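You operate a simulated robot arm through the tools that you are given. There is no shell and no other tool. Be economical: measure what you need, move in short steps, check, and stop when the job is done.

You run a simulated robot arm. Do the job below in one go: nothing can be reset, and whatever is moved stays where it is left.

TASK
Close up the cold room and bring it down to 8C.
Fine: vent shut, light off, door shut and latched; set the dial and watch the display get there.

The check looks at the end state, three seconds after you hand in, the way a careful person would. Anything else that was tipped, shoved, dropped, spilled or broken makes it a failure.

THE ROBOT
A 6-joint arm with a two-finger parallel gripper on a trunk, on a base that drives. Base frame: it is fixed to the floor where the robot stands at the start and does not move with it; the origin is under the middle of the robot, x ahead of it, y to its left, z up. Readings come in mm, rad, newtons and seconds.
With the tool pointing down near the work surface it reaches from about 100 to 760 mm from the robot's upright axis, wherever it stands. Its first joint turns from -2.007 to 2.007 rad. Places, roughly: cold light switch [600, 0, 1200]; cold room dial [600, 0, 1300]; cold room display [700, 0, 1500]; cold room door [600, 1200, 1000]; door latch [600, 900, 1000]; vent cover [600, 0, 600]. Payload 4.2 kg.
Tool frame: the origin (TCP) lies between the finger pads and is the grasp point; the fingertips stand 23 mm ahead of it; z points along the fingers, y is the line along which they close. The gripper opens to 94 mm. The fingers are 38 mm wide and 10 mm thick; the gripper's body (54 by 96 mm) begins 39 mm behind the TCP.
Orientation is that of the tool frame in the base frame, as [roll, pitch, yaw] about the fixed x, y, z axes, in that order (R = Rz(yaw) Ry(pitch) Rx(roll)). With the fingers straight down and closing along the base's y, the tool's x points along the base's -x, its y along +y and its z along -z.

THE INTERFACE
- The arm moves only by the tool move_arm. Its argument "increments" is a list of rows, each a list of 3 entries, a list of its own where there are three numbers: the gripper command, from -1 (shut) to 1 (fully open), values between in proportion, then the shift along the tool's x, y, z in m, then the turn, a rotation vector about the tool's x, y, z in rad. In form: [[grip, [tx, ty, tz], [ax, ay, az]], ...]. A call has 1 to 8 rows; each row is the pose to reach, as a shift and turn from the pose commanded when the call began, along the tool's axes at that moment. Each row takes 0.2 s and may step no farther than 50 mm and 0.15 rad from the row before; otherwise, or with a gripper value out of range, the whole call is refused. Where a pose cannot be reached the arm comes as near as it can. A force on the tool above 50 N (or 10 N above the force at the start of the call, whichever is more), or a blocked arm, ends the call early, and 0.2 s more pass. Each finger travels about 108 mm/s and halts on what it meets, pressing with about 40 N; the grip force reading is that of the motor and also rises with nothing between the fingers. The clock runs only during rows and for 0.2 s after the last one: add rows that repeat a pose to give the fingers time. It gives the time, the measured TCP pose, the force on the tool (base axes), the opening and the grip force at its end, in the units of the frame above (readings bear some noise), with the torque about the TCP (base axes, N m) and any sound that the robot's microphone picked up.
- Cameras (640 x 400 px; columns grow to the right, rows downward): "scene" is now at [242.2, 208.8, 1529.6]; the picture's right is [0.09, -1.00, 0.00], its down [-0.46, -0.04, -0.89] and it looks along [0.88, 0.08, -0.46] (base axes); focal length 214 px, centre (320, 200). "wrist" rides on the gripper at [86, 16, -75] in the tool frame; the picture's right is [-0.18, 0.98, 0.00], its down [-0.58, -0.11, -0.81] and it looks along [-0.79, -0.15, 0.59] (tool axes); focal length 243 px, centre (320, 200). There is no depth. A picture from a camera that has moved, and an enlarged one, comes with that camera's place and axes in the base frame and with its lens. The place of the scene camera against the robot may be out by one fixed shift of up to 12 mm in any direction.
- get_image(camera): a new picture of that camera. No time passes.
- slide_trunk(by): slides the trunk up (or, below 0, down) by that many mm; the arm and the scene camera ride with it, the base frame stays. It gives what a move gives, with no picture.
- drive_base(legs): drives the robot by 1 to 6 legs, each [ahead, turn to the left] in mm and rad, along the robot's own axes; the way and the turn of a leg run together, so that a leg with both is an arc; at most 1500 mm and 3.142 rad a leg. The arm and the cameras ride along, it lands a little off, and it stops where it bumps. It gives what a move gives.
- aim_head(pan, tilt): turns the head with the scene camera to pan (to the left, within 1.396 rad either way) and tilt (down, from -0.506 to 1.204), counted from straight ahead of the robot. It gives what a move gives.
- close_up(camera, box): a new picture of the part [left, top, right, bottom] of that camera's present view, enlarged. No time passes.
- hand_in(): hands the job in; it is judged then, once.

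Work in short steps. Places have to be worked out from the pictures, the camera data and where the tool is seen: move nearer, look again, correct. Check each grasp and each placing, and mend what went wrong. You have 120 turns and 98 pictures in all, those below and enlarged ones among them. Open the gripper and draw the arm clear of the work before you hand the job in, unless the task says otherwise; then end with one line.

The tools are called after "Emit:" by a JSON object that holds its "op" and its "data". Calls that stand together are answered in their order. move_arm: Moves the arm, as the interface text tells. Its arguments: {"type":"object","properties":{"increments":{"type":"array","items":{"type":"array"}}},"required":["increments"]} The other tools are called the same way: slide_trunk (by) slides the trunk up or down; drive_base (legs) drives the base; aim_head (pan, tilt) turns the head that bears the scene camera; get_image (camera) takes a picture; close_up (camera, box) takes an enlarged picture of a part of a camera's view; hand_in () hands the job in.

At the start:

```text
t: 0.0
position: [486.2, 133.2, 1480.2]
orientation: [-3.14, 0.0, 3.141]
wrist_force: [0.6, 0.0, -0.7]
moment: [0.01, 0.01, 0.01]
opening: 93.9
grasp_force: 0.0
trunk travel left (down, up): [-867.0, 123.0]
robot x, y, heading: [-1.4, 1.2, -0.003]
head pan, tilt: [0.093, 0.482]
```

scene: 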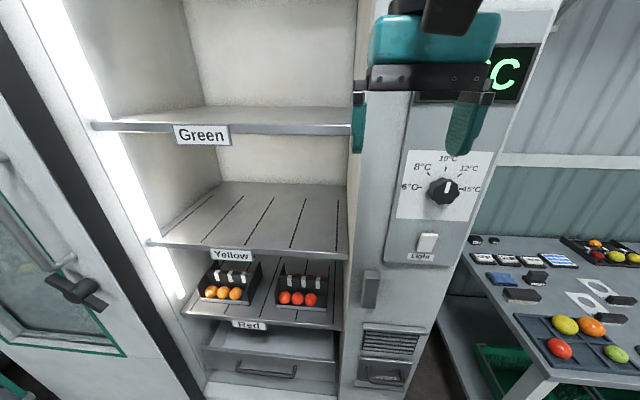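
wrist: 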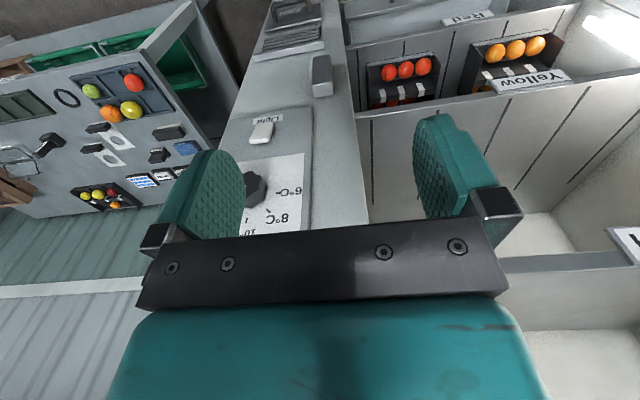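

The pictures show the open door at the left, and the dial, switch and vent on the panel at the right. I'll enlarge the panel and look towards the door.

Emit:
{"op": "close_up", "data": {"camera": "scene", "box": [340, 130, 520, 400]}}

Emit:
{"op": "aim_head", "data": {"pan": 0.9, "tilt": 0.5}}

Emit:
{"op": "get_image", "data": {"camera": "scene"}}

```text
1.48 times, centred on (430, 265) of scene
camera zoom: at [242.2, 208.8, 1529.6], right [0.09, -1.0, 0.0], down [-0.46, -0.04, -0.89], along [0.88, 0.08, -0.46], focal length 318 px, centre (157, 104)
```

zoom: 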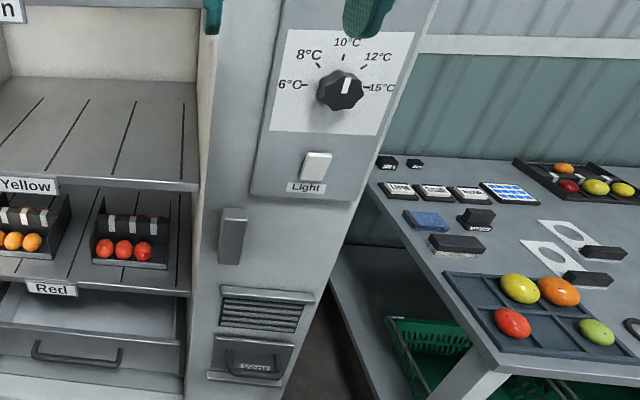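

```text
t: 1.1
position: [485.1, 131.3, 1480.8]
orientation: [-3.14, 0.0, 3.141]
wrist_force: [0.3, -0.1, 0.6]
moment: [-0.01, -0.02, 0.01]
opening: 93.8
grasp_force: 0.1
trunk travel left (down, up): [-867.0, 123.0]
robot x, y, heading: [2.6, 1.9, 0.001]
head pan, tilt: [0.901, 0.499]
```

```text
94 pictures are left
camera scene: at [207.8, 271.6, 1528.0], right [0.78, -0.62, 0.0], down [-0.3, -0.37, -0.88], along [0.55, 0.69, -0.48], focal length 214 px, centre (320, 200)
```

scene: 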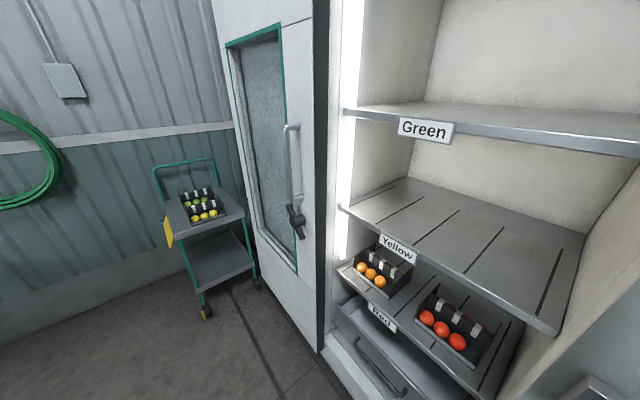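

The door looks like a sliding one, left of the opening. I'll look closer at the handle and latch, the bottom of the opening and the vent.

Emit:
{"op": "close_up", "data": {"camera": "scene", "box": [210, 80, 370, 360]}}

Emit:
{"op": "aim_head", "data": {"pan": 0.5, "tilt": 1.0}}

Emit:
{"op": "get_image", "data": {"camera": "scene"}}

Emit:
{"op": "aim_head", "data": {"pan": -0.3, "tilt": 0.9}}

Emit:
{"op": "get_image", "data": {"camera": "scene"}}

Emit:
{"op": "aim_head", "data": {"pan": 0.3, "tilt": -0.2}}

Emit:
{"op": "get_image", "data": {"camera": "scene"}}

```text
1.43 times, centred on (290, 220) of scene
camera zoom: at [207.8, 271.6, 1528.0], right [0.78, -0.62, 0.0], down [-0.3, -0.37, -0.88], along [0.55, 0.69, -0.48], focal length 306 px, centre (363, 171)
```

zoom: 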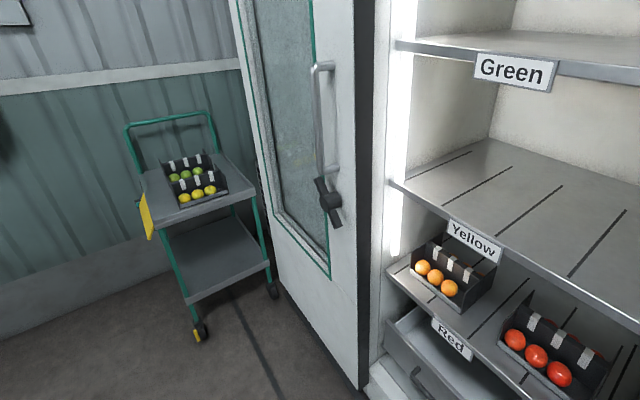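

```text
t: 2.1
position: [485.7, 132.3, 1479.7]
orientation: [-3.141, -0.001, -3.141]
wrist_force: [-0.1, -1.0, -0.3]
moment: [-0.01, -0.02, -0.01]
opening: 93.8
grasp_force: 0.1
trunk travel left (down, up): [-867.0, 123.0]
robot x, y, heading: [-0.0, -1.4, 0.003]
head pan, tilt: [0.499, 1.0]
```

```text
92 pictures are left
camera scene: at [212.4, 233.8, 1487.0], right [0.48, -0.88, 0.0], down [-0.74, -0.4, -0.54], along [0.47, 0.26, -0.84], focal length 214 px, centre (320, 200)
```

scene: 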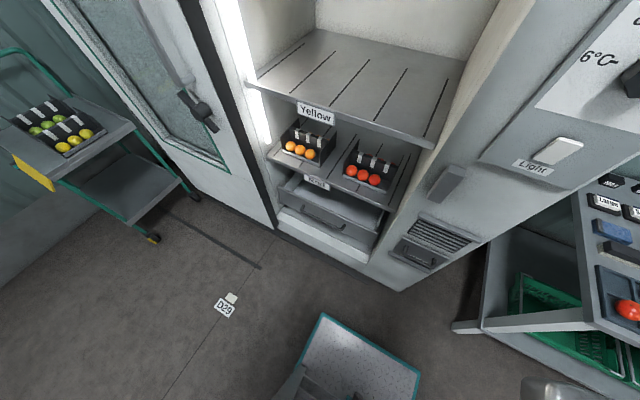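

```text
t: 3.2
position: [485.4, 133.3, 1481.2]
orientation: [3.14, 0.0, -3.14]
wrist_force: [-0.5, 0.4, 0.9]
moment: [0.01, 0.03, 0.0]
opening: 94.0
grasp_force: 0.1
trunk travel left (down, up): [-867.0, 123.0]
robot x, y, heading: [0.2, -0.1, 0.004]
head pan, tilt: [-0.3, 0.901]
```

```text
91 pictures are left
camera scene: at [223.4, 178.1, 1494.2], right [-0.29, -0.96, 0.0], down [-0.75, 0.23, -0.62], along [0.59, -0.18, -0.78], focal length 214 px, centre (320, 200)
```

scene: 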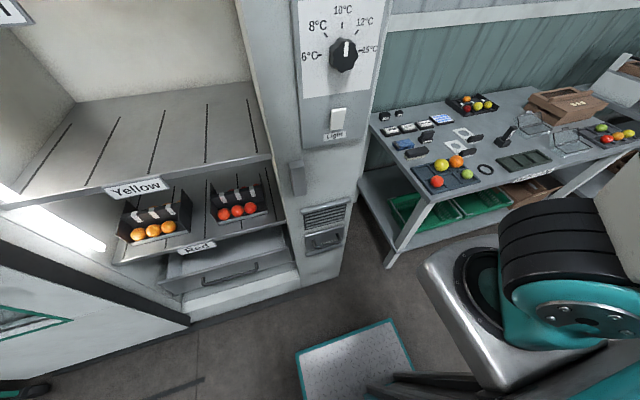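

```text
t: 4.5
position: [485.3, 132.3, 1481.2]
orientation: [-3.141, 0.001, 3.141]
wrist_force: [-0.4, -0.3, 0.1]
moment: [0.0, 0.0, -0.01]
opening: 93.8
grasp_force: 0.1
trunk travel left (down, up): [-867.0, 123.0]
robot x, y, heading: [1.0, -2.2, 0.003]
head pan, tilt: [0.3, -0.201]
```

```text
90 pictures are left
camera scene: at [230.8, 224.9, 1591.5], right [0.3, -0.96, 0.0], down [0.19, 0.06, -0.98], along [0.94, 0.29, 0.2], focal length 214 px, centre (320, 200)
```

scene: 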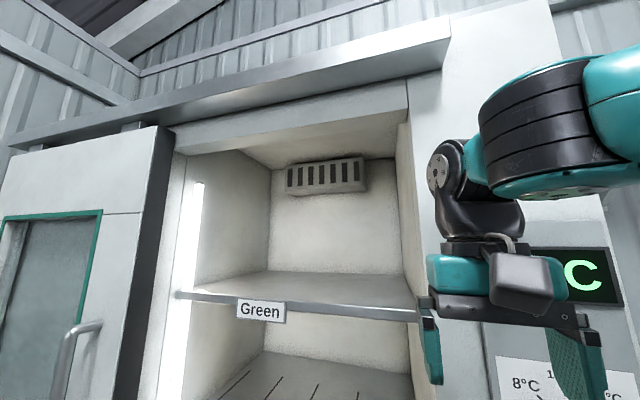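

The latch, vent and drawer are clear enough in rough. First I turn the gripper to point forward (at the panel), drawing back a little so as to work the dial and switch.

Emit:
{"op": "move_arm", "data": {"increments": [[1, [0.015, 0, 0], [0, -0.15, 0]], [1, [0.03, 0, 0], [0, -0.3, 0]], [1, [0.045, 0, 0], [0, -0.45, 0]], [1, [0.06, 0, 0], [0, -0.6, 0]], [1, [0.07, 0, 0], [0, -0.75, 0]], [1, [0.08, 0, 0], [0, -0.9, 0]], [1, [0.08, 0, 0], [0, -1.05, 0]], [1, [0.08, 0, 0], [0, -1.2, 0]]]}}

Emit:
{"op": "aim_head", "data": {"pan": -0.4, "tilt": 0.1}}

Emit:
{"op": "get_image", "data": {"camera": "scene"}}

```text
t: 6.5
position: [445.1, 122.6, 1485.8]
orientation: [2.849, 1.173, 2.878]
wrist_force: [-0.3, 0.8, 0.2]
moment: [-0.02, 0.03, 0.01]
opening: 94.1
grasp_force: 0.1
out of reach, approached as far as the arm can: row 6, 7, 8
trunk travel left (down, up): [-867.0, 123.0]
robot x, y, heading: [1.2, 2.0, -0.0]
head pan, tilt: [0.3, -0.201]
stopped in row 8: the arm was blocked; the commanded pose is now the measured one
```

```text
t: 7.6
position: [446.5, 118.4, 1482.1]
orientation: [2.891, 1.177, 2.909]
wrist_force: [-0.1, 0.8, 0.7]
moment: [0.0, -0.01, 0.0]
opening: 93.8
grasp_force: 0.2
trunk travel left (down, up): [-867.0, 123.0]
robot x, y, heading: [-2.1, -1.0, 0.003]
head pan, tilt: [-0.4, 0.099]
```

```text
89 pictures are left
camera scene: at [240.0, 220.3, 1570.3], right [0.22, -0.98, 0.0], down [-0.04, -0.01, -1.0], along [0.97, 0.22, -0.04], focal length 214 px, centre (320, 200)
```

scene: 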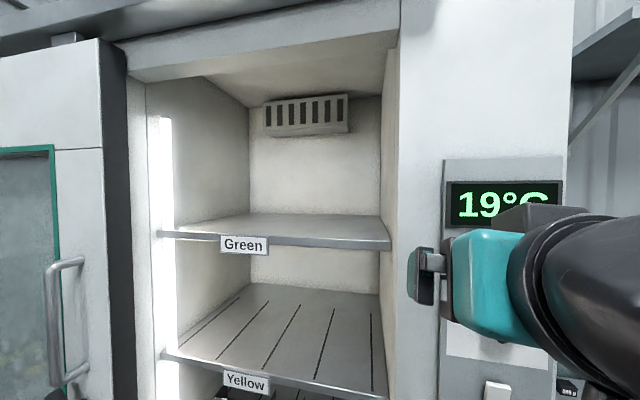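

The display reads 19 °C. The arm is cramped this close, so I back the base off by 150 mm and finish the turn.

Emit:
{"op": "drive_base", "data": {"legs": [[-150, 0]]}}

Emit:
{"op": "get_image", "data": {"camera": "scene"}}

```text
t: 9.0
position: [299.1, 118.5, 1482.5]
orientation: [2.877, 1.178, 2.9]
wrist_force: [-0.5, 0.1, -0.5]
moment: [0.03, -0.02, -0.01]
opening: 93.9
grasp_force: 0.0
trunk travel left (down, up): [-867.0, 123.0]
robot x, y, heading: [-150.0, 0.3, -0.0]
head pan, tilt: [-0.4, 0.099]
```

```text
88 pictures are left
camera scene: at [92.2, 219.3, 1569.6], right [0.21, -0.98, 0.0], down [-0.05, -0.01, -1.0], along [0.98, 0.21, -0.05], focal length 214 px, centre (320, 200)
```

scene: 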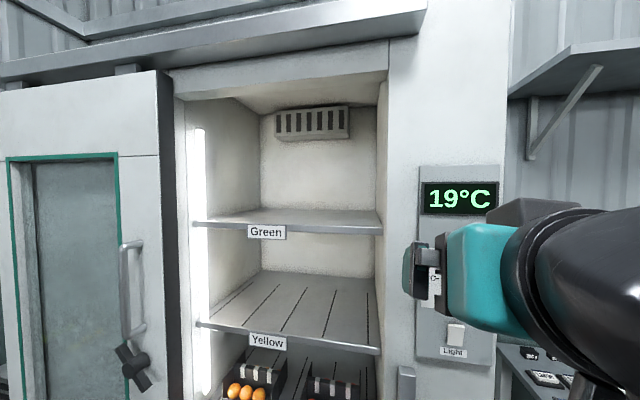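

The pose is clear of the cupboard. I finish the turn to the horizontal in place.

Emit:
{"op": "move_arm", "data": {"increments": [[1, [0, 0, 0], [0.007, -0.127, -0.033]], [1, [0, 0, 0], [0.015, -0.253, -0.065]], [1, [0, 0, 0], [0.022, -0.38, -0.098]], [1, [0, 0, 0], [0.022, -0.38, -0.098]]]}}

```text
t: 10.0
position: [365.3, 113.7, 1484.4]
orientation: [-2.055, 1.563, -2.05]
wrist_force: [0.3, -0.1, -0.5]
moment: [0.01, 0.0, -0.04]
opening: 93.7
grasp_force: 0.0
out of reach, approached as far as the arm can: row 1, 2, 3, 4
trunk travel left (down, up): [-867.0, 123.0]
robot x, y, heading: [-151.5, 4.2, -0.003]
head pan, tilt: [-0.4, 0.099]
```

Now horizontal at x=365. I move to roughly in front of the dial and take a wrist picture.

Emit:
{"op": "move_arm", "data": {"increments": [[1, [0.02, -0.021, 0.03], [0, 0, 0]], [1, [0.04, -0.042, 0.06], [0, 0, 0]], [1, [0.06, -0.063, 0.09], [0, 0, 0]], [1, [0.08, -0.084, 0.12], [0, 0, 0]], [1, [0.1, -0.105, 0.15], [0, 0, 0]], [1, [0.1, -0.105, 0.15], [0, 0, 0]]]}}

Emit:
{"op": "get_image", "data": {"camera": "wrist"}}

Emit:
{"op": "aim_head", "data": {"pan": 0, "tilt": 0.3}}

Emit:
{"op": "get_image", "data": {"camera": "scene"}}

```text
t: 11.4
position: [513.9, 10.5, 1383.9]
orientation: [2.174, 1.569, 2.172]
wrist_force: [-0.4, 0.8, 0.2]
moment: [-0.02, -0.03, -0.04]
opening: 93.9
grasp_force: 0.0
trunk travel left (down, up): [-867.0, 123.0]
robot x, y, heading: [-148.1, -0.4, -0.001]
head pan, tilt: [-0.4, 0.099]
```

```text
87 pictures are left
camera wrist: at [439.2, 25.4, 1297.2], right [0.0, 0.98, 0.19], down [-0.81, -0.11, 0.58], along [0.59, -0.15, 0.79], focal length 243 px, centre (320, 200)
```

wrist: 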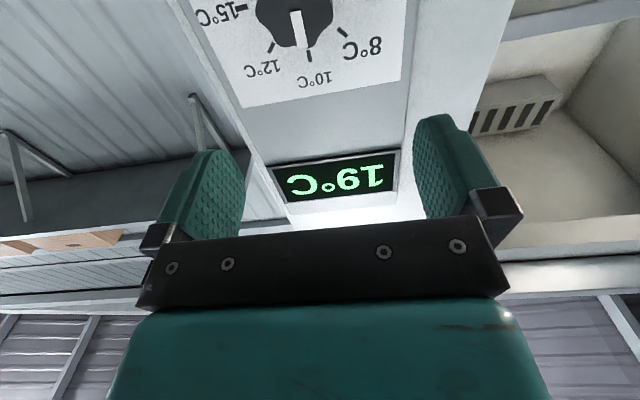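

```text
t: 12.2
position: [514.1, 9.4, 1384.9]
orientation: [2.318, 1.568, 2.318]
wrist_force: [0.2, 0.4, -0.5]
moment: [0.02, -0.03, 0.01]
opening: 94.3
grasp_force: 0.0
trunk travel left (down, up): [-867.0, 123.0]
robot x, y, heading: [-148.0, 0.9, -0.0]
head pan, tilt: [0.0, 0.3]
```

```text
86 pictures are left
camera scene: at [96.3, 200.3, 1546.5], right [0.0, -1.0, 0.0], down [-0.3, 0.0, -0.96], along [0.96, 0.0, -0.3], focal length 214 px, centre (320, 200)
```

scene: 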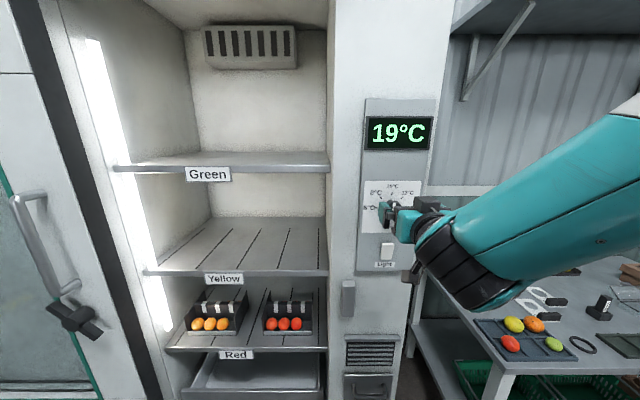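

Dial centre works out at about (640, 0, 1352), switch about (648, 5, 1220). I drive 60 mm ahead for reach and look closely at both.

Emit:
{"op": "drive_base", "data": {"legs": [[60, 0]]}}

Emit:
{"op": "move_arm", "data": {"increments": [[1, [0.04, 0, -0.02], [0, 0, 0]], [1, [0.08, 0, -0.04], [0, 0, 0]], [1, [0.12, 0, -0.06], [0, 0, 0]], [1, [0.16, 0, -0.08], [0, 0, 0]], [1, [0.16, 0, -0.08], [0, 0, 0]]]}}

Emit:
{"op": "close_up", "data": {"camera": "scene", "box": [320, 80, 480, 300]}}

Emit:
{"op": "get_image", "data": {"camera": "wrist"}}

```text
t: 13.2
position: [574.7, 9.8, 1385.0]
orientation: [2.297, 1.569, 2.297]
wrist_force: [-0.3, -0.7, 0.0]
moment: [0.0, -0.01, -0.02]
opening: 94.1
grasp_force: 0.1
trunk travel left (down, up): [-867.0, 123.0]
robot x, y, heading: [-89.8, -1.0, -0.002]
head pan, tilt: [0.0, 0.3]
```

```text
t: 14.4
position: [558.1, 15.2, 1327.7]
orientation: [2.411, 1.568, 2.41]
wrist_force: [-0.7, -1.0, -0.6]
moment: [-0.03, -0.04, 0.0]
opening: 94.0
grasp_force: 0.1
out of reach, approached as far as the arm can: row 2, 3, 4, 5
trunk travel left (down, up): [-867.0, 123.0]
robot x, y, heading: [-89.8, 1.0, 0.0]
head pan, tilt: [0.0, 0.3]
```

```text
1.82 times, centred on (400, 190) of scene
camera zoom: at [155.8, 200.3, 1546.4], right [0.0, -1.0, 0.0], down [-0.3, 0.0, -0.96], along [0.96, 0.0, -0.3], focal length 390 px, centre (174, 218)
```

zoom: 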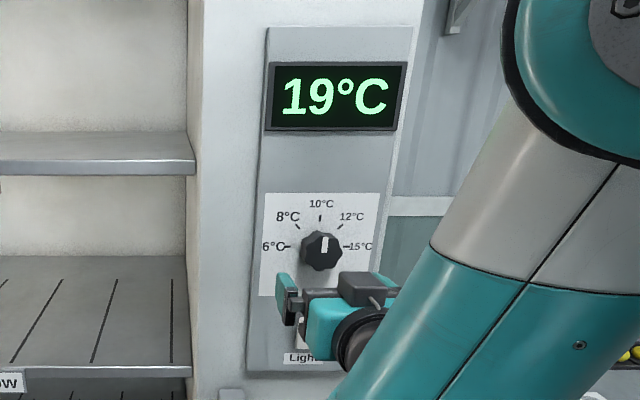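

```text
84 pictures are left
camera wrist: at [482.1, 31.8, 1240.0], right [0.0, 0.98, 0.19], down [-0.81, -0.11, 0.58], along [0.59, -0.15, 0.79], focal length 243 px, centre (320, 200)
```

wrist: 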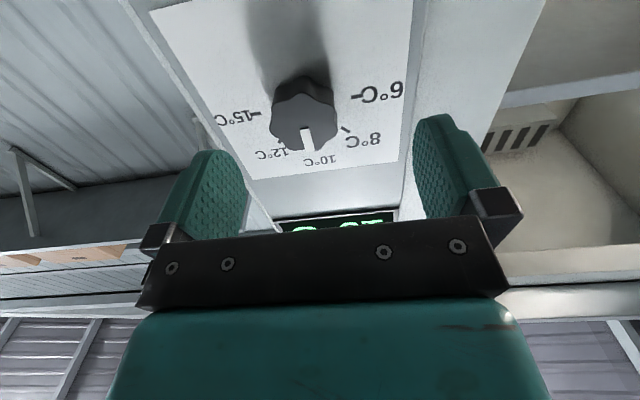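

Knob front face is about (642, 0, 1349), some 56 mm wide. I centre the tool on its axis before going in.

Emit:
{"op": "move_arm", "data": {"increments": [[1, [-0.011, -0.008, 0.01], [0, 0, 0]], [1, [-0.022, -0.016, 0.02], [0, 0, 0]], [1, [-0.022, -0.016, 0.02], [0, 0, 0]]]}}

Emit:
{"op": "get_image", "data": {"camera": "wrist"}}

Emit:
{"op": "close_up", "data": {"camera": "scene", "box": [360, 140, 440, 240]}}

```text
t: 15.2
position: [575.7, 1.0, 1348.0]
orientation: [2.212, 1.57, 2.213]
wrist_force: [0.6, 0.5, 0.3]
moment: [0.03, 0.03, 0.0]
opening: 94.1
grasp_force: 0.0
trunk travel left (down, up): [-867.0, 123.0]
robot x, y, heading: [-87.2, 1.2, 0.001]
head pan, tilt: [0.0, 0.3]
```

```text
83 pictures are left
camera wrist: at [501.0, 15.3, 1261.0], right [0.0, 0.98, 0.19], down [-0.81, -0.11, 0.58], along [0.59, -0.15, 0.79], focal length 243 px, centre (320, 200)
```

wrist: 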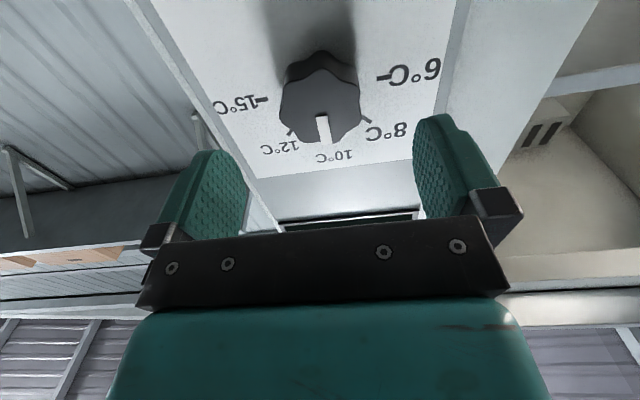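

```text
4.00 times, centred on (400, 190) of scene
camera zoom: at [155.8, 200.3, 1546.4], right [0.0, -1.0, 0.0], down [-0.3, 0.0, -0.96], along [0.96, 0.0, -0.3], focal length 858 px, centre (0, 240)
```

zoom: 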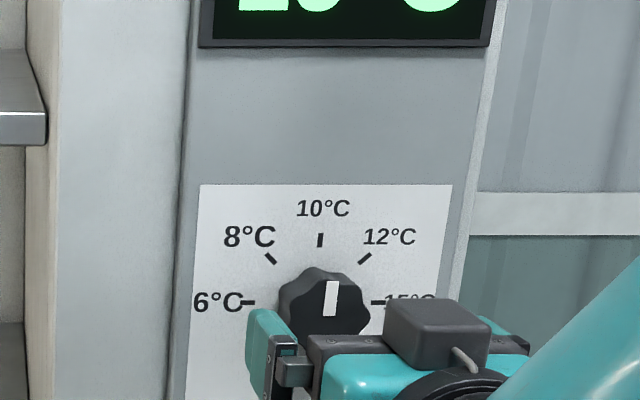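

Knob centred at about y=-1, z=1349, pointer at 10 °C; 8 °C is 45° anticlockwise. I go in around the knob.

Emit:
{"op": "move_arm", "data": {"increments": [[1, [0, -0.002, 0.02], [0, 0, 0]], [1, [0, -0.002, 0.04], [0, 0, 0]], [1, [0, -0.002, 0.05], [0, 0, 0]], [1, [0, -0.002, 0.056], [0, 0, 0]], [1, [0, -0.002, 0.056], [0, 0, 0]]]}}

Emit:
{"op": "get_image", "data": {"camera": "wrist"}}

```text
t: 16.4
position: [630.1, -3.2, 1347.1]
orientation: [2.391, 1.569, 2.391]
wrist_force: [0.6, 0.4, -0.2]
moment: [0.03, 0.02, 0.01]
opening: 94.0
grasp_force: 0.1
trunk travel left (down, up): [-867.0, 123.0]
robot x, y, heading: [-90.0, -2.0, 0.002]
head pan, tilt: [0.0, 0.3]
```

```text
81 pictures are left
camera wrist: at [555.2, 12.5, 1259.7], right [0.0, 0.98, 0.19], down [-0.81, -0.11, 0.58], along [0.59, -0.15, 0.79], focal length 243 px, centre (320, 200)
```

wrist: 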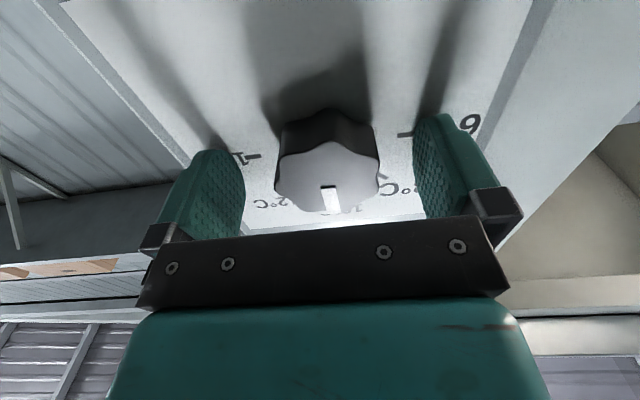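

Fingertips straddle the knob with about 17 mm overlap. I close on it.

Emit:
{"op": "move_arm", "data": {"increments": [[0.6, [0, 0, 0.003], [0, 0, 0]], [0.2, [0, 0, 0.003], [0, 0, 0]], [0, [0, 0, 0.003], [0, 0, 0]], [-0.2, [0, 0, 0.003], [0, 0, 0]], [-0.2, [0, 0, 0.003], [0, 0, 0]]]}}

Emit:
{"op": "get_image", "data": {"camera": "wrist"}}

```text
t: 17.6
position: [630.8, 0.3, 1347.8]
orientation: [1.408, 1.569, 1.412]
wrist_force: [-37.9, 13.5, -0.6]
moment: [0.13, 0.09, -0.8]
opening: 49.9
grasp_force: 14.0
trunk travel left (down, up): [-867.0, 123.0]
robot x, y, heading: [-84.5, -0.7, 0.003]
head pan, tilt: [0.0, 0.3]
```

```text
80 pictures are left
camera wrist: at [555.6, 15.2, 1260.7], right [0.0, 0.98, 0.19], down [-0.81, -0.11, 0.58], along [0.59, -0.15, 0.79], focal length 243 px, centre (320, 200)
```

wrist: 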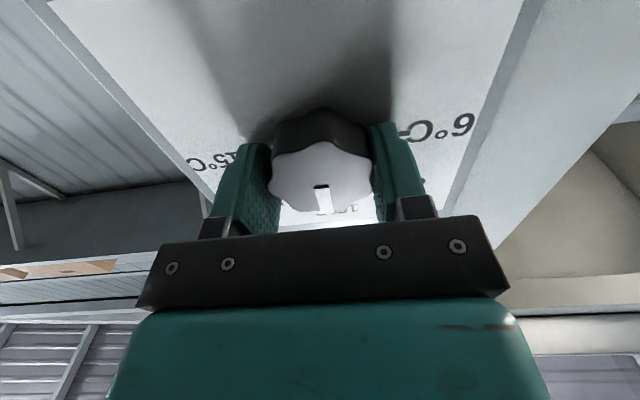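

Gripped at 50 mm, but 38 N against the panel. I ease back 5 mm and turn 0.785 rad anticlockwise.

Emit:
{"op": "move_arm", "data": {"increments": [[-0.3, [0, 0, -0.005], [0, 0, 0]], [-0.3, [0, 0, -0.006], [0, 0, -0.13]], [-0.3, [0, 0, -0.006], [0, 0, -0.26]], [-0.3, [0, 0, -0.006], [0, 0, -0.39]], [-0.3, [0, 0, -0.006], [0, 0, -0.52]], [-0.3, [0, 0, -0.006], [0, 0, -0.65]], [-0.3, [0, 0, -0.006], [0, 0, -0.785]], [-0.3, [0, 0, -0.006], [0, 0, -0.785]]]}}

Emit:
{"op": "get_image", "data": {"camera": "wrist"}}

```text
t: 19.4
position: [629.1, -1.7, 1343.4]
orientation: [-1.584, 0.784, -1.582]
wrist_force: [9.5, 24.2, -25.5]
moment: [-0.11, -0.86, -0.57]
opening: 46.8
grasp_force: 45.4
trunk travel left (down, up): [-867.0, 123.0]
robot x, y, heading: [-86.6, -0.7, 0.001]
head pan, tilt: [0.0, 0.3]
```

```text
79 pictures are left
camera wrist: at [553.7, -51.8, 1270.5], right [-0.01, 0.82, -0.57], down [-0.8, 0.34, 0.5], along [0.6, 0.46, 0.66], focal length 243 px, centre (320, 200)
```

wrist: 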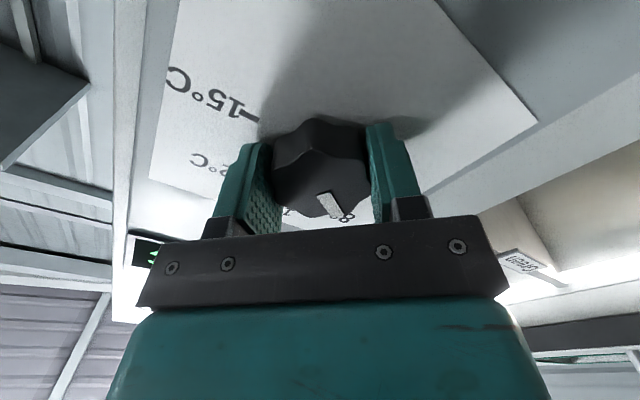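

The knob turned along. I open, back off straight, and check the pointer.

Emit:
{"op": "move_arm", "data": {"increments": [[0, [0, 0, 0], [0, 0, 0]], [0.5, [0, 0, 0], [0, 0, 0]], [1, [0, 0, 0], [0, 0, 0]], [1, [0, 0, -0.03], [0, 0, 0]], [1, [0, 0, -0.06], [0, 0, 0]], [1, [0, 0, -0.06], [0, 0, 0.13]], [1, [0, 0, -0.06], [0, 0, 0.26]], [1, [0, 0, -0.06], [0, 0, 0.39]]]}}

Emit:
{"op": "move_arm", "data": {"increments": [[1, [0, 0, 0], [0, 0, 0.13]], [1, [0, 0, 0], [0, 0, 0.26]], [1, [0, 0, 0], [0, 0, 0.39]], [1, [0, 0, 0], [0, 0, 0.39]]]}}

Emit:
{"op": "close_up", "data": {"camera": "scene", "box": [360, 90, 440, 280]}}

Emit:
{"op": "get_image", "data": {"camera": "wrist"}}

```text
t: 21.2
position: [567.8, -3.4, 1347.5]
orientation: [-1.574, 1.177, -1.574]
wrist_force: [-0.6, 0.3, 0.4]
moment: [-0.01, 0.01, 0.01]
opening: 93.9
grasp_force: 0.1
trunk travel left (down, up): [-867.0, 123.0]
robot x, y, heading: [-87.3, 2.5, -0.001]
head pan, tilt: [0.0, 0.3]
```

```text
t: 22.2
position: [567.3, -2.4, 1347.6]
orientation: [-2.208, 1.57, -2.208]
wrist_force: [-0.1, -0.1, 0.5]
moment: [-0.01, -0.02, -0.02]
opening: 94.0
grasp_force: 0.1
trunk travel left (down, up): [-867.0, 123.0]
robot x, y, heading: [-86.9, 1.7, -0.001]
head pan, tilt: [0.0, 0.3]
```

```text
2.11 times, centred on (400, 185) of scene
camera zoom: at [155.8, 200.6, 1546.4], right [0.0, -1.0, 0.0], down [-0.3, 0.0, -0.96], along [0.96, 0.0, -0.3], focal length 452 px, centre (152, 232)
```

zoom: 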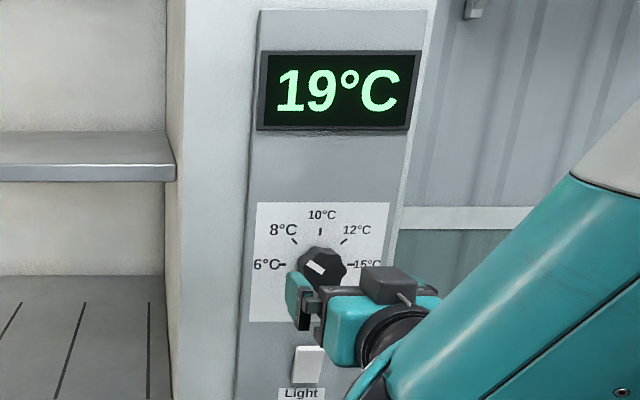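

```text
77 pictures are left
camera wrist: at [493.1, 13.0, 1260.4], right [0.0, 0.98, 0.18], down [-0.81, -0.11, 0.58], along [0.59, -0.15, 0.79], focal length 243 px, centre (320, 200)
```

wrist: 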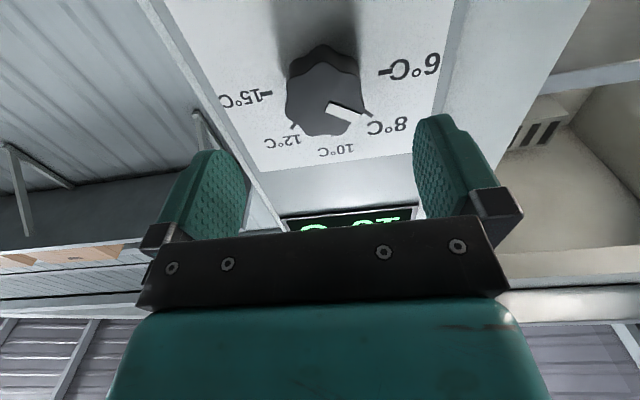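

I zoom on the pointer to judge its angle.

Emit:
{"op": "close_up", "data": {"camera": "scene", "box": [380, 180, 428, 210]}}

Emit:
{"op": "close_up", "data": {"camera": "wrist", "box": [240, 20, 440, 170]}}

```text
13.33 times, centred on (404, 195) of scene
camera zoom: at [155.8, 200.6, 1546.4], right [0.0, -1.0, 0.0], down [-0.3, 0.0, -0.96], along [0.96, 0.0, -0.3], focal length 2860 px, centre (-800, 267)
```

zoom: 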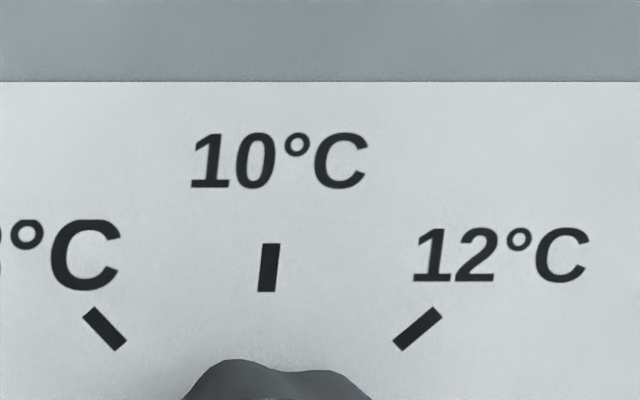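

```text
2.67 times, centred on (340, 95) of wrist
camera zoom: at [493.1, 13.0, 1260.4], right [0.0, 0.98, 0.18], down [-0.81, -0.11, 0.58], along [0.59, -0.15, 0.79], focal length 647 px, centre (267, 480)
```

zoom: 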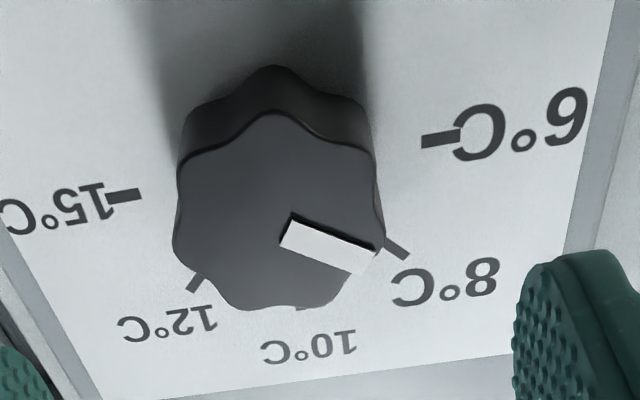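

The pointer stands at about 58° rather than 45°, since the lobed knob settled in the grip. I regrasp at the same angle and turn back about 0.23 rad.

Emit:
{"op": "move_arm", "data": {"increments": [[1, [0, 0, 0], [0, 0, -0.14]], [1, [0, 0, 0], [0, 0, -0.28]], [1, [0, 0, 0], [0, 0, -0.42]], [1, [0, 0, 0], [0, 0, -0.56]], [1, [0, 0, 0.02], [0, 0, -0.7]], [1, [0, 0, 0.04], [0, 0, -0.785]], [1, [0, 0, 0.06], [0, 0, -0.785]], [1, [0, 0, 0.06], [0, 0, -0.785]]]}}

Emit:
{"op": "move_arm", "data": {"increments": [[0.4, [0, 0, 0], [0, 0, 0]], [0, [0, 0, 0], [0, 0, 0]], [-0.3, [0, 0, 0], [0, 0, 0]], [-0.3, [0, 0, 0], [0, 0, 0]], [-0.3, [0, 0, 0], [0, 0, 0.12]], [-0.3, [0, 0, 0], [0, 0, 0.24]], [-0.3, [0, 0, 0], [0, 0, 0.24]]]}}

Emit:
{"op": "get_image", "data": {"camera": "wrist"}}

```text
t: 24.0
position: [629.1, -0.7, 1347.4]
orientation: [-1.572, 0.782, -1.57]
wrist_force: [0.2, 0.8, 0.0]
moment: [-0.02, -0.02, 0.01]
opening: 94.0
grasp_force: 0.1
trunk travel left (down, up): [-867.0, 123.0]
robot x, y, heading: [-89.7, -0.6, -0.001]
head pan, tilt: [0.0, 0.3]
```

```text
t: 25.6
position: [629.5, 1.8, 1344.7]
orientation: [-1.585, 1.025, -1.582]
wrist_force: [-8.9, 17.8, -36.8]
moment: [-0.03, -0.93, -0.03]
opening: 46.7
grasp_force: 45.0
trunk travel left (down, up): [-867.0, 123.0]
robot x, y, heading: [-91.7, 5.9, 0.005]
head pan, tilt: [0.0, 0.3]
```

```text
74 pictures are left
camera wrist: at [553.6, -31.4, 1262.3], right [-0.01, 0.94, -0.35], down [-0.8, 0.21, 0.56], along [0.6, 0.29, 0.75], focal length 243 px, centre (320, 200)
```

wrist: 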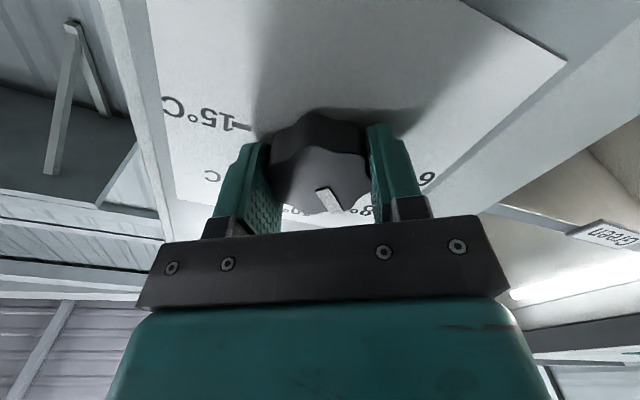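

Pointer now near 45–50°. I release, retreat and view it.

Emit:
{"op": "move_arm", "data": {"increments": [[0, [0, 0, 0], [0, 0, 0]], [0.5, [0, 0, 0], [0, 0, 0]], [1, [0, 0, 0], [0, 0, 0]], [1, [0, 0, -0.03], [0, 0, 0]], [1, [0, 0, -0.06], [0, 0, 0.1]], [1, [0, 0, -0.06], [0, 0, 0.24]], [1, [0, 0, -0.06], [0, 0, 0.38]], [1, [0, 0, -0.06], [0, 0, 0.52]]]}}

Emit:
{"op": "close_up", "data": {"camera": "wrist", "box": [240, 20, 440, 170]}}

Emit:
{"op": "close_up", "data": {"camera": "scene", "box": [370, 180, 434, 230]}}

```text
t: 27.4
position: [568.0, -1.9, 1347.2]
orientation: [-1.619, 1.544, -1.617]
wrist_force: [-0.2, -0.6, -0.1]
moment: [0.01, -0.02, 0.01]
opening: 93.8
grasp_force: 0.1
trunk travel left (down, up): [-867.0, 123.0]
robot x, y, heading: [-91.4, 1.3, 0.004]
head pan, tilt: [0.0, 0.3]
```

```text
2.67 times, centred on (340, 95) of wrist
camera zoom: at [493.5, 10.8, 1259.7], right [0.0, 0.99, 0.16], down [-0.81, -0.09, 0.59], along [0.59, -0.13, 0.8], focal length 647 px, centre (267, 480)
```

zoom: 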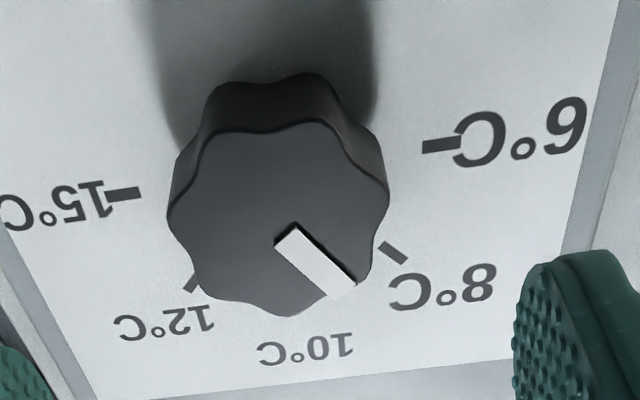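

```text
8.00 times, centred on (402, 205) of scene
camera zoom: at [155.8, 200.8, 1546.4], right [0.0, -1.0, 0.0], down [-0.3, 0.0, -0.96], along [0.96, 0.0, -0.3], focal length 1716 px, centre (-336, 160)
```

zoom: 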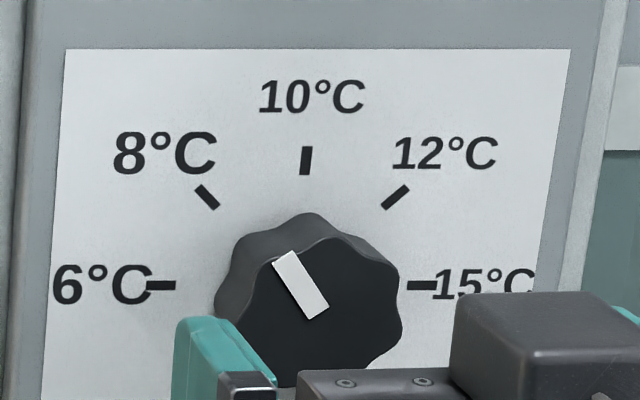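

Pointer is now at about 38°, tick at 44°. I regrasp at the same angle and turn 0.1 rad more anticlockwise.

Emit:
{"op": "move_arm", "data": {"increments": [[1, [0, 0, 0], [0, 0, -0.14]], [1, [0, 0, 0], [0, 0, -0.28]], [1, [0, 0, 0.02], [0, 0, -0.4]], [1, [0, 0, 0.04], [0, 0, -0.52]], [1, [0, 0, 0.06], [0, 0, -0.52]], [1, [0, 0, 0.06], [0, 0, -0.52]]]}}

Emit:
{"op": "move_arm", "data": {"increments": [[0.4, [0, 0, 0], [0, 0, 0]], [0, [0, 0, 0], [0, 0, 0]], [-0.3, [0, 0, 0], [0, 0, 0]], [-0.3, [0, 0, 0], [0, 0, 0]], [-0.3, [0, 0, 0], [0, 0, -0.1]], [-0.3, [0, 0, 0], [0, 0, -0.1]]]}}

Emit:
{"op": "move_arm", "data": {"increments": [[0, [0, 0, 0], [0, 0, 0]], [0.5, [0, 0, 0], [0, 0, 0]], [1, [0, 0, 0], [0, 0, 0]], [1, [0, 0, -0.03], [0, 0, 0.1]], [1, [0, 0, -0.06], [0, 0, 0.24]], [1, [0, 0, -0.06], [0, 0, 0.38]], [1, [0, 0, -0.06], [0, 0, 0.52]], [1, [0, 0, -0.06], [0, 0, 0.64]]]}}

Emit:
{"op": "close_up", "data": {"camera": "wrist", "box": [240, 20, 440, 170]}}

Emit:
{"op": "close_up", "data": {"camera": "scene", "box": [370, 180, 434, 230]}}

```text
t: 28.8
position: [629.2, -1.2, 1346.8]
orientation: [-1.572, 1.022, -1.573]
wrist_force: [0.0, 0.9, -0.4]
moment: [0.0, -0.01, 0.02]
opening: 94.1
grasp_force: 0.2
trunk travel left (down, up): [-867.0, 123.0]
robot x, y, heading: [-89.9, 0.2, 0.004]
head pan, tilt: [0.0, 0.3]
```

```text
t: 30.2
position: [628.3, 0.8, 1344.5]
orientation: [-1.581, 0.922, -1.574]
wrist_force: [-1.3, 25.8, -23.6]
moment: [-0.02, -0.64, -0.26]
opening: 47.6
grasp_force: 44.7
trunk travel left (down, up): [-867.0, 123.0]
robot x, y, heading: [-91.8, 2.7, -0.003]
head pan, tilt: [0.0, 0.3]
```

```text
t: 32.0
position: [568.2, -2.0, 1346.6]
orientation: [-1.793, 1.563, -1.793]
wrist_force: [-0.4, -0.4, 0.5]
moment: [-0.01, 0.02, -0.02]
opening: 94.0
grasp_force: 0.1
trunk travel left (down, up): [-867.0, 123.0]
robot x, y, heading: [-84.8, 2.4, 0.002]
head pan, tilt: [0.0, 0.3]
```

```text
2.67 times, centred on (340, 95) of wrist
camera zoom: at [493.0, 12.7, 1259.3], right [0.0, 0.98, 0.18], down [-0.81, -0.11, 0.58], along [0.59, -0.14, 0.79], focal length 647 px, centre (267, 480)
```

zoom: 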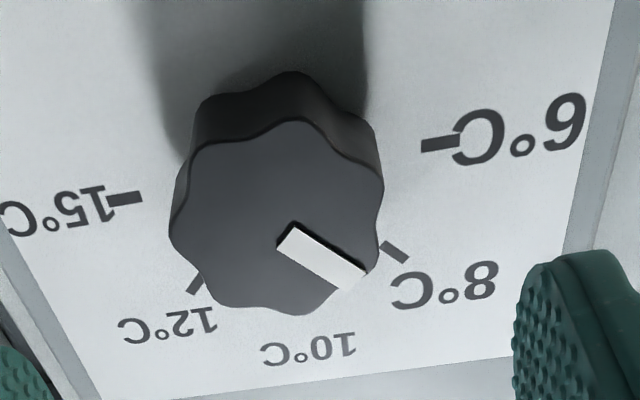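

```text
8.00 times, centred on (402, 205) of scene
camera zoom: at [155.8, 200.9, 1546.4], right [0.0, -1.0, 0.0], down [-0.3, 0.0, -0.96], along [0.96, 0.0, -0.3], focal length 1716 px, centre (-336, 160)
```

zoom: 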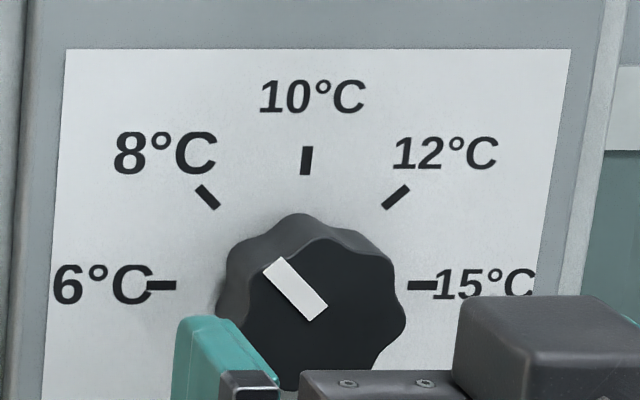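

Dial is at 45–46°: good. Next the light switch; I lower the arm out of the view and look closely at it.

Emit:
{"op": "close_up", "data": {"camera": "scene", "box": [360, 225, 424, 275]}}

Emit:
{"op": "move_arm", "data": {"increments": [[1, [0.04, 0, -0.01], [0, 0, 0]], [0.5, [0.08, 0, -0.02], [0, 0, 0]], [-0.5, [0.12, 0, -0.03], [0, 0, 0]], [-1, [0.15, 0, -0.03], [0, 0, 0]], [-1, [0.15, 0, -0.03], [0, 0, 0]]]}}

Emit:
{"op": "get_image", "data": {"camera": "wrist"}}

Emit:
{"op": "get_image", "data": {"camera": "scene"}}

```text
8.00 times, centred on (392, 250) of scene
camera zoom: at [155.8, 200.9, 1546.4], right [0.0, -1.0, 0.0], down [-0.3, 0.0, -0.96], along [0.96, 0.0, -0.3], focal length 1716 px, centre (-256, -200)
```

zoom: 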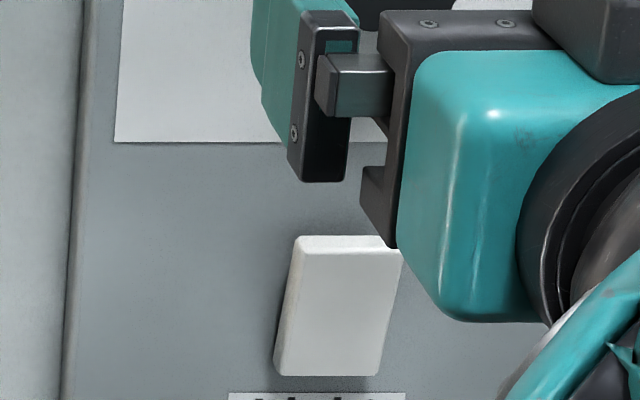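

```text
t: 33.2
position: [566.8, -0.2, 1319.5]
orientation: [-2.334, 1.559, -2.334]
wrist_force: [-0.1, 0.1, 0.1]
moment: [0.0, 0.03, 0.02]
opening: 0.0
grasp_force: 39.8
out of reach, approached as far as the arm can: row 1, 2, 3, 4, 5
trunk travel left (down, up): [-867.0, 123.0]
robot x, y, heading: [-89.3, 1.1, 0.002]
head pan, tilt: [0.0, 0.3]
```

```text
68 pictures are left
camera wrist: at [490.6, 14.0, 1233.3], right [0.0, 0.98, 0.18], down [-0.8, -0.1, 0.59], along [0.6, -0.14, 0.79], focal length 243 px, centre (320, 200)
```

wrist: 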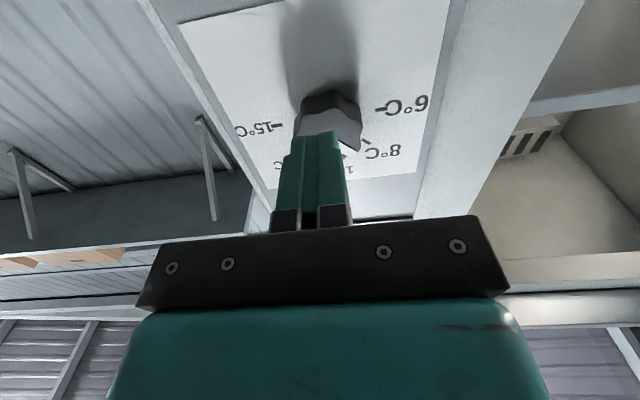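

```text
67 pictures are left
camera scene: at [155.8, 200.9, 1546.4], right [0.0, -1.0, 0.0], down [-0.3, 0.0, -0.96], along [0.96, 0.0, -0.3], focal length 214 px, centre (320, 200)
```

scene: 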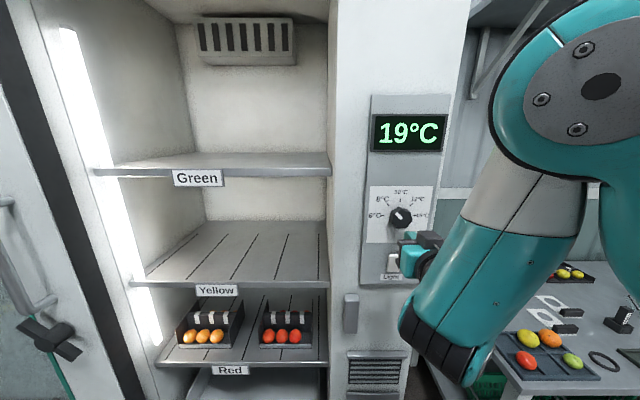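

The arm is at its inner limit, so I slide the trunk down 100 mm to bring the closed fingers to switch height, then look with the wrist camera.

Emit:
{"op": "slide_trunk", "data": {"by": -130}}

Emit:
{"op": "get_image", "data": {"camera": "wrist"}}

Emit:
{"op": "close_up", "data": {"camera": "scene", "box": [340, 140, 460, 260]}}

```text
t: 34.8
position: [566.5, -1.1, 1190.1]
orientation: [-2.331, 1.559, -2.329]
wrist_force: [-0.7, -0.8, -0.5]
moment: [0.01, -0.01, 0.02]
opening: 0.0
grasp_force: 40.5
trunk travel left (down, up): [-737.0, 253.0]
robot x, y, heading: [-87.9, 3.6, 0.0]
head pan, tilt: [0.0, 0.3]
```

```text
66 pictures are left
camera wrist: at [490.6, 13.9, 1103.3], right [0.0, 0.98, 0.18], down [-0.8, -0.1, 0.59], along [0.6, -0.14, 0.79], focal length 243 px, centre (320, 200)
```

wrist: 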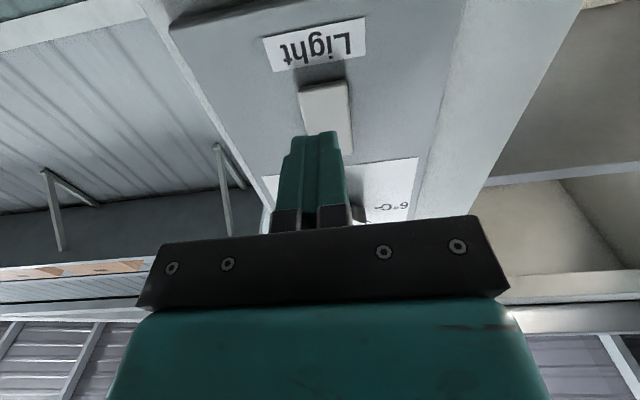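

```text
3.33 times, centred on (400, 200) of scene
camera zoom: at [155.8, 200.9, 1416.5], right [0.0, -1.0, 0.0], down [-0.3, 0.0, -0.96], along [0.96, 0.0, -0.3], focal length 715 px, centre (53, 200)
```

zoom: 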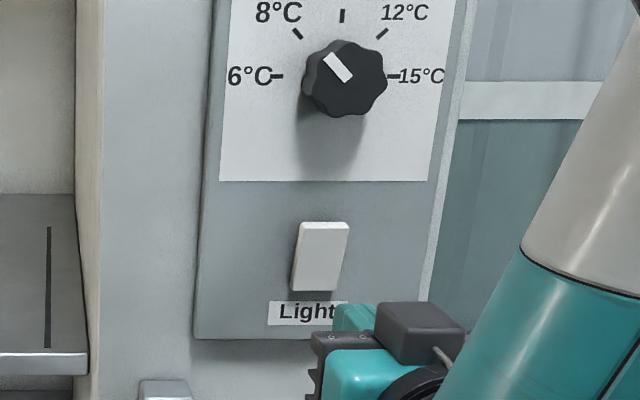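

I look closer at how the rocker is tilted.

Emit:
{"op": "close_up", "data": {"camera": "scene", "box": [380, 198, 412, 228]}}

Emit:
{"op": "close_up", "data": {"camera": "wrist", "box": [260, 60, 400, 150]}}

```text
13.33 times, centred on (396, 213) of scene
camera zoom: at [155.8, 200.9, 1416.5], right [0.0, -1.0, 0.0], down [-0.3, 0.0, -0.96], along [0.96, 0.0, -0.3], focal length 2860 px, centre (-693, 27)
```

zoom: 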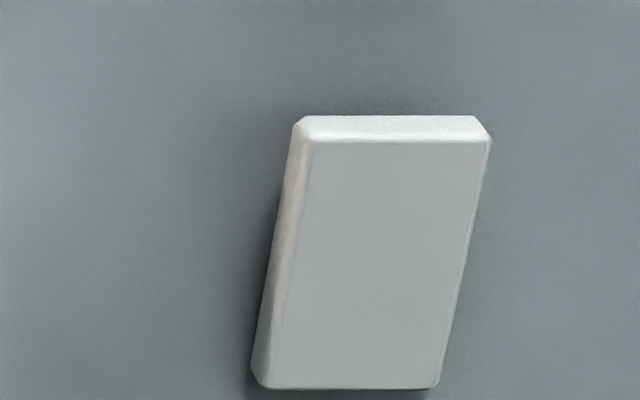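

```text
4.44 times, centred on (330, 105) of wrist
camera zoom: at [490.6, 13.9, 1103.3], right [0.0, 0.98, 0.18], down [-0.8, -0.1, 0.59], along [0.6, -0.14, 0.79], focal length 1078 px, centre (276, 622)
```

zoom: 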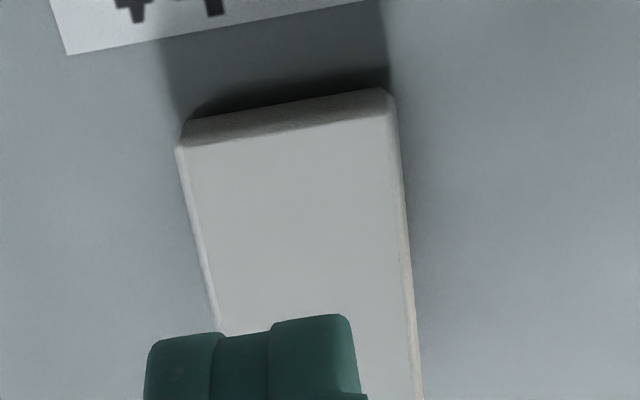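

The rocker's top stands proud (bottom pressed = on), so I press the top half. I raise to z≈1240 and push forward in steps.

Emit:
{"op": "move_arm", "data": {"increments": [[-1, [-0.025, 0.001, 0], [0, 0, 0]], [-1, [-0.05, 0.001, 0.01], [0, 0, 0]], [-1, [-0.05, 0.001, 0.03], [0, 0, 0]], [-1, [-0.05, 0.001, 0.05], [0, 0, 0]], [-1, [-0.05, 0.001, 0.058], [0, 0, 0]], [-1, [-0.05, 0.001, 0.066], [0, 0, 0]], [-1, [-0.05, 0.001, 0.072], [0, 0, 0]]]}}

Emit:
{"op": "get_image", "data": {"camera": "scene"}}

```text
t: 36.0
position: [618.0, 0.1, 1239.3]
orientation: [-2.446, 1.558, -2.441]
wrist_force: [-38.4, -2.3, 11.3]
moment: [0.46, 0.54, -0.16]
opening: 0.0
grasp_force: 39.8
trunk travel left (down, up): [-737.0, 253.0]
robot x, y, heading: [-91.9, -2.1, 0.003]
head pan, tilt: [0.0, 0.3]
heard: click
stopped in row 6: the force on the tool passed its limit at 64 N (the readings are from after the stop); the commanded pose is now the measured one
```

```text
62 pictures are left
camera scene: at [152.2, 200.6, 1417.2], right [0.0, -1.0, 0.0], down [-0.29, 0.0, -0.96], along [0.96, 0.0, -0.29], focal length 214 px, centre (320, 200)
```

scene: 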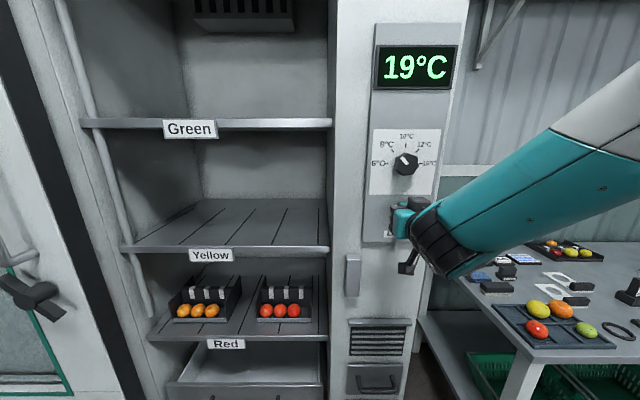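

The light went off with a click. I back off and lower the trunk to look at the vent.

Emit:
{"op": "move_arm", "data": {"increments": [[-1, [0, 0, -0.03], [0, 0, 0]], [-1, [0, 0, -0.06], [0, 0, 0]], [-1, [0, 0, -0.06], [0, 0, 0]]]}}

Emit:
{"op": "drive_base", "data": {"legs": [[-80, 0]]}}

Emit:
{"op": "slide_trunk", "data": {"by": -450}}

Emit:
{"op": "get_image", "data": {"camera": "scene"}}

Emit:
{"op": "get_image", "data": {"camera": "wrist"}}

```text
t: 36.8
position: [562.4, 1.0, 1239.7]
orientation: [-2.57, 1.553, -2.566]
wrist_force: [-0.4, -1.2, 0.1]
moment: [-0.02, 0.01, -0.02]
opening: 0.1
grasp_force: 40.1
trunk travel left (down, up): [-737.0, 253.0]
robot x, y, heading: [-90.3, 0.5, 0.001]
head pan, tilt: [0.0, 0.3]
```

```text
t: 37.9
position: [482.4, 1.6, 1239.8]
orientation: [-2.579, 1.553, -2.573]
wrist_force: [-0.2, -0.3, -0.2]
moment: [-0.02, -0.05, 0.03]
opening: 0.0
grasp_force: 39.9
trunk travel left (down, up): [-737.0, 253.0]
robot x, y, heading: [-169.6, 2.5, 0.001]
head pan, tilt: [0.0, 0.3]
```

```text
refused: -450 is not a number from -400 to 400
```

```text
61 pictures are left
camera scene: at [74.8, 201.1, 1416.4], right [0.0, -1.0, 0.0], down [-0.3, 0.0, -0.96], along [0.96, 0.0, -0.3], focal length 214 px, centre (320, 200)
```

scene: 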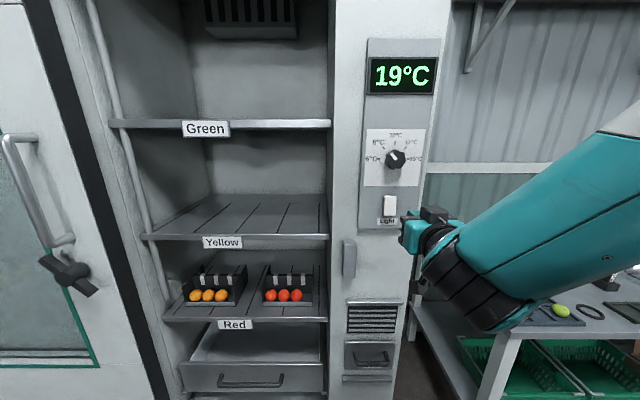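

```text
60 pictures are left
camera wrist: at [406.0, 15.8, 1153.1], right [0.0, 0.98, 0.17], down [-0.8, -0.11, 0.59], along [0.6, -0.14, 0.79], focal length 243 px, centre (320, 200)
```

wrist: 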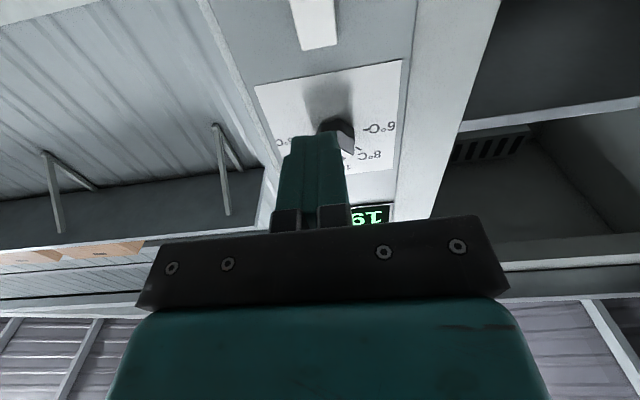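

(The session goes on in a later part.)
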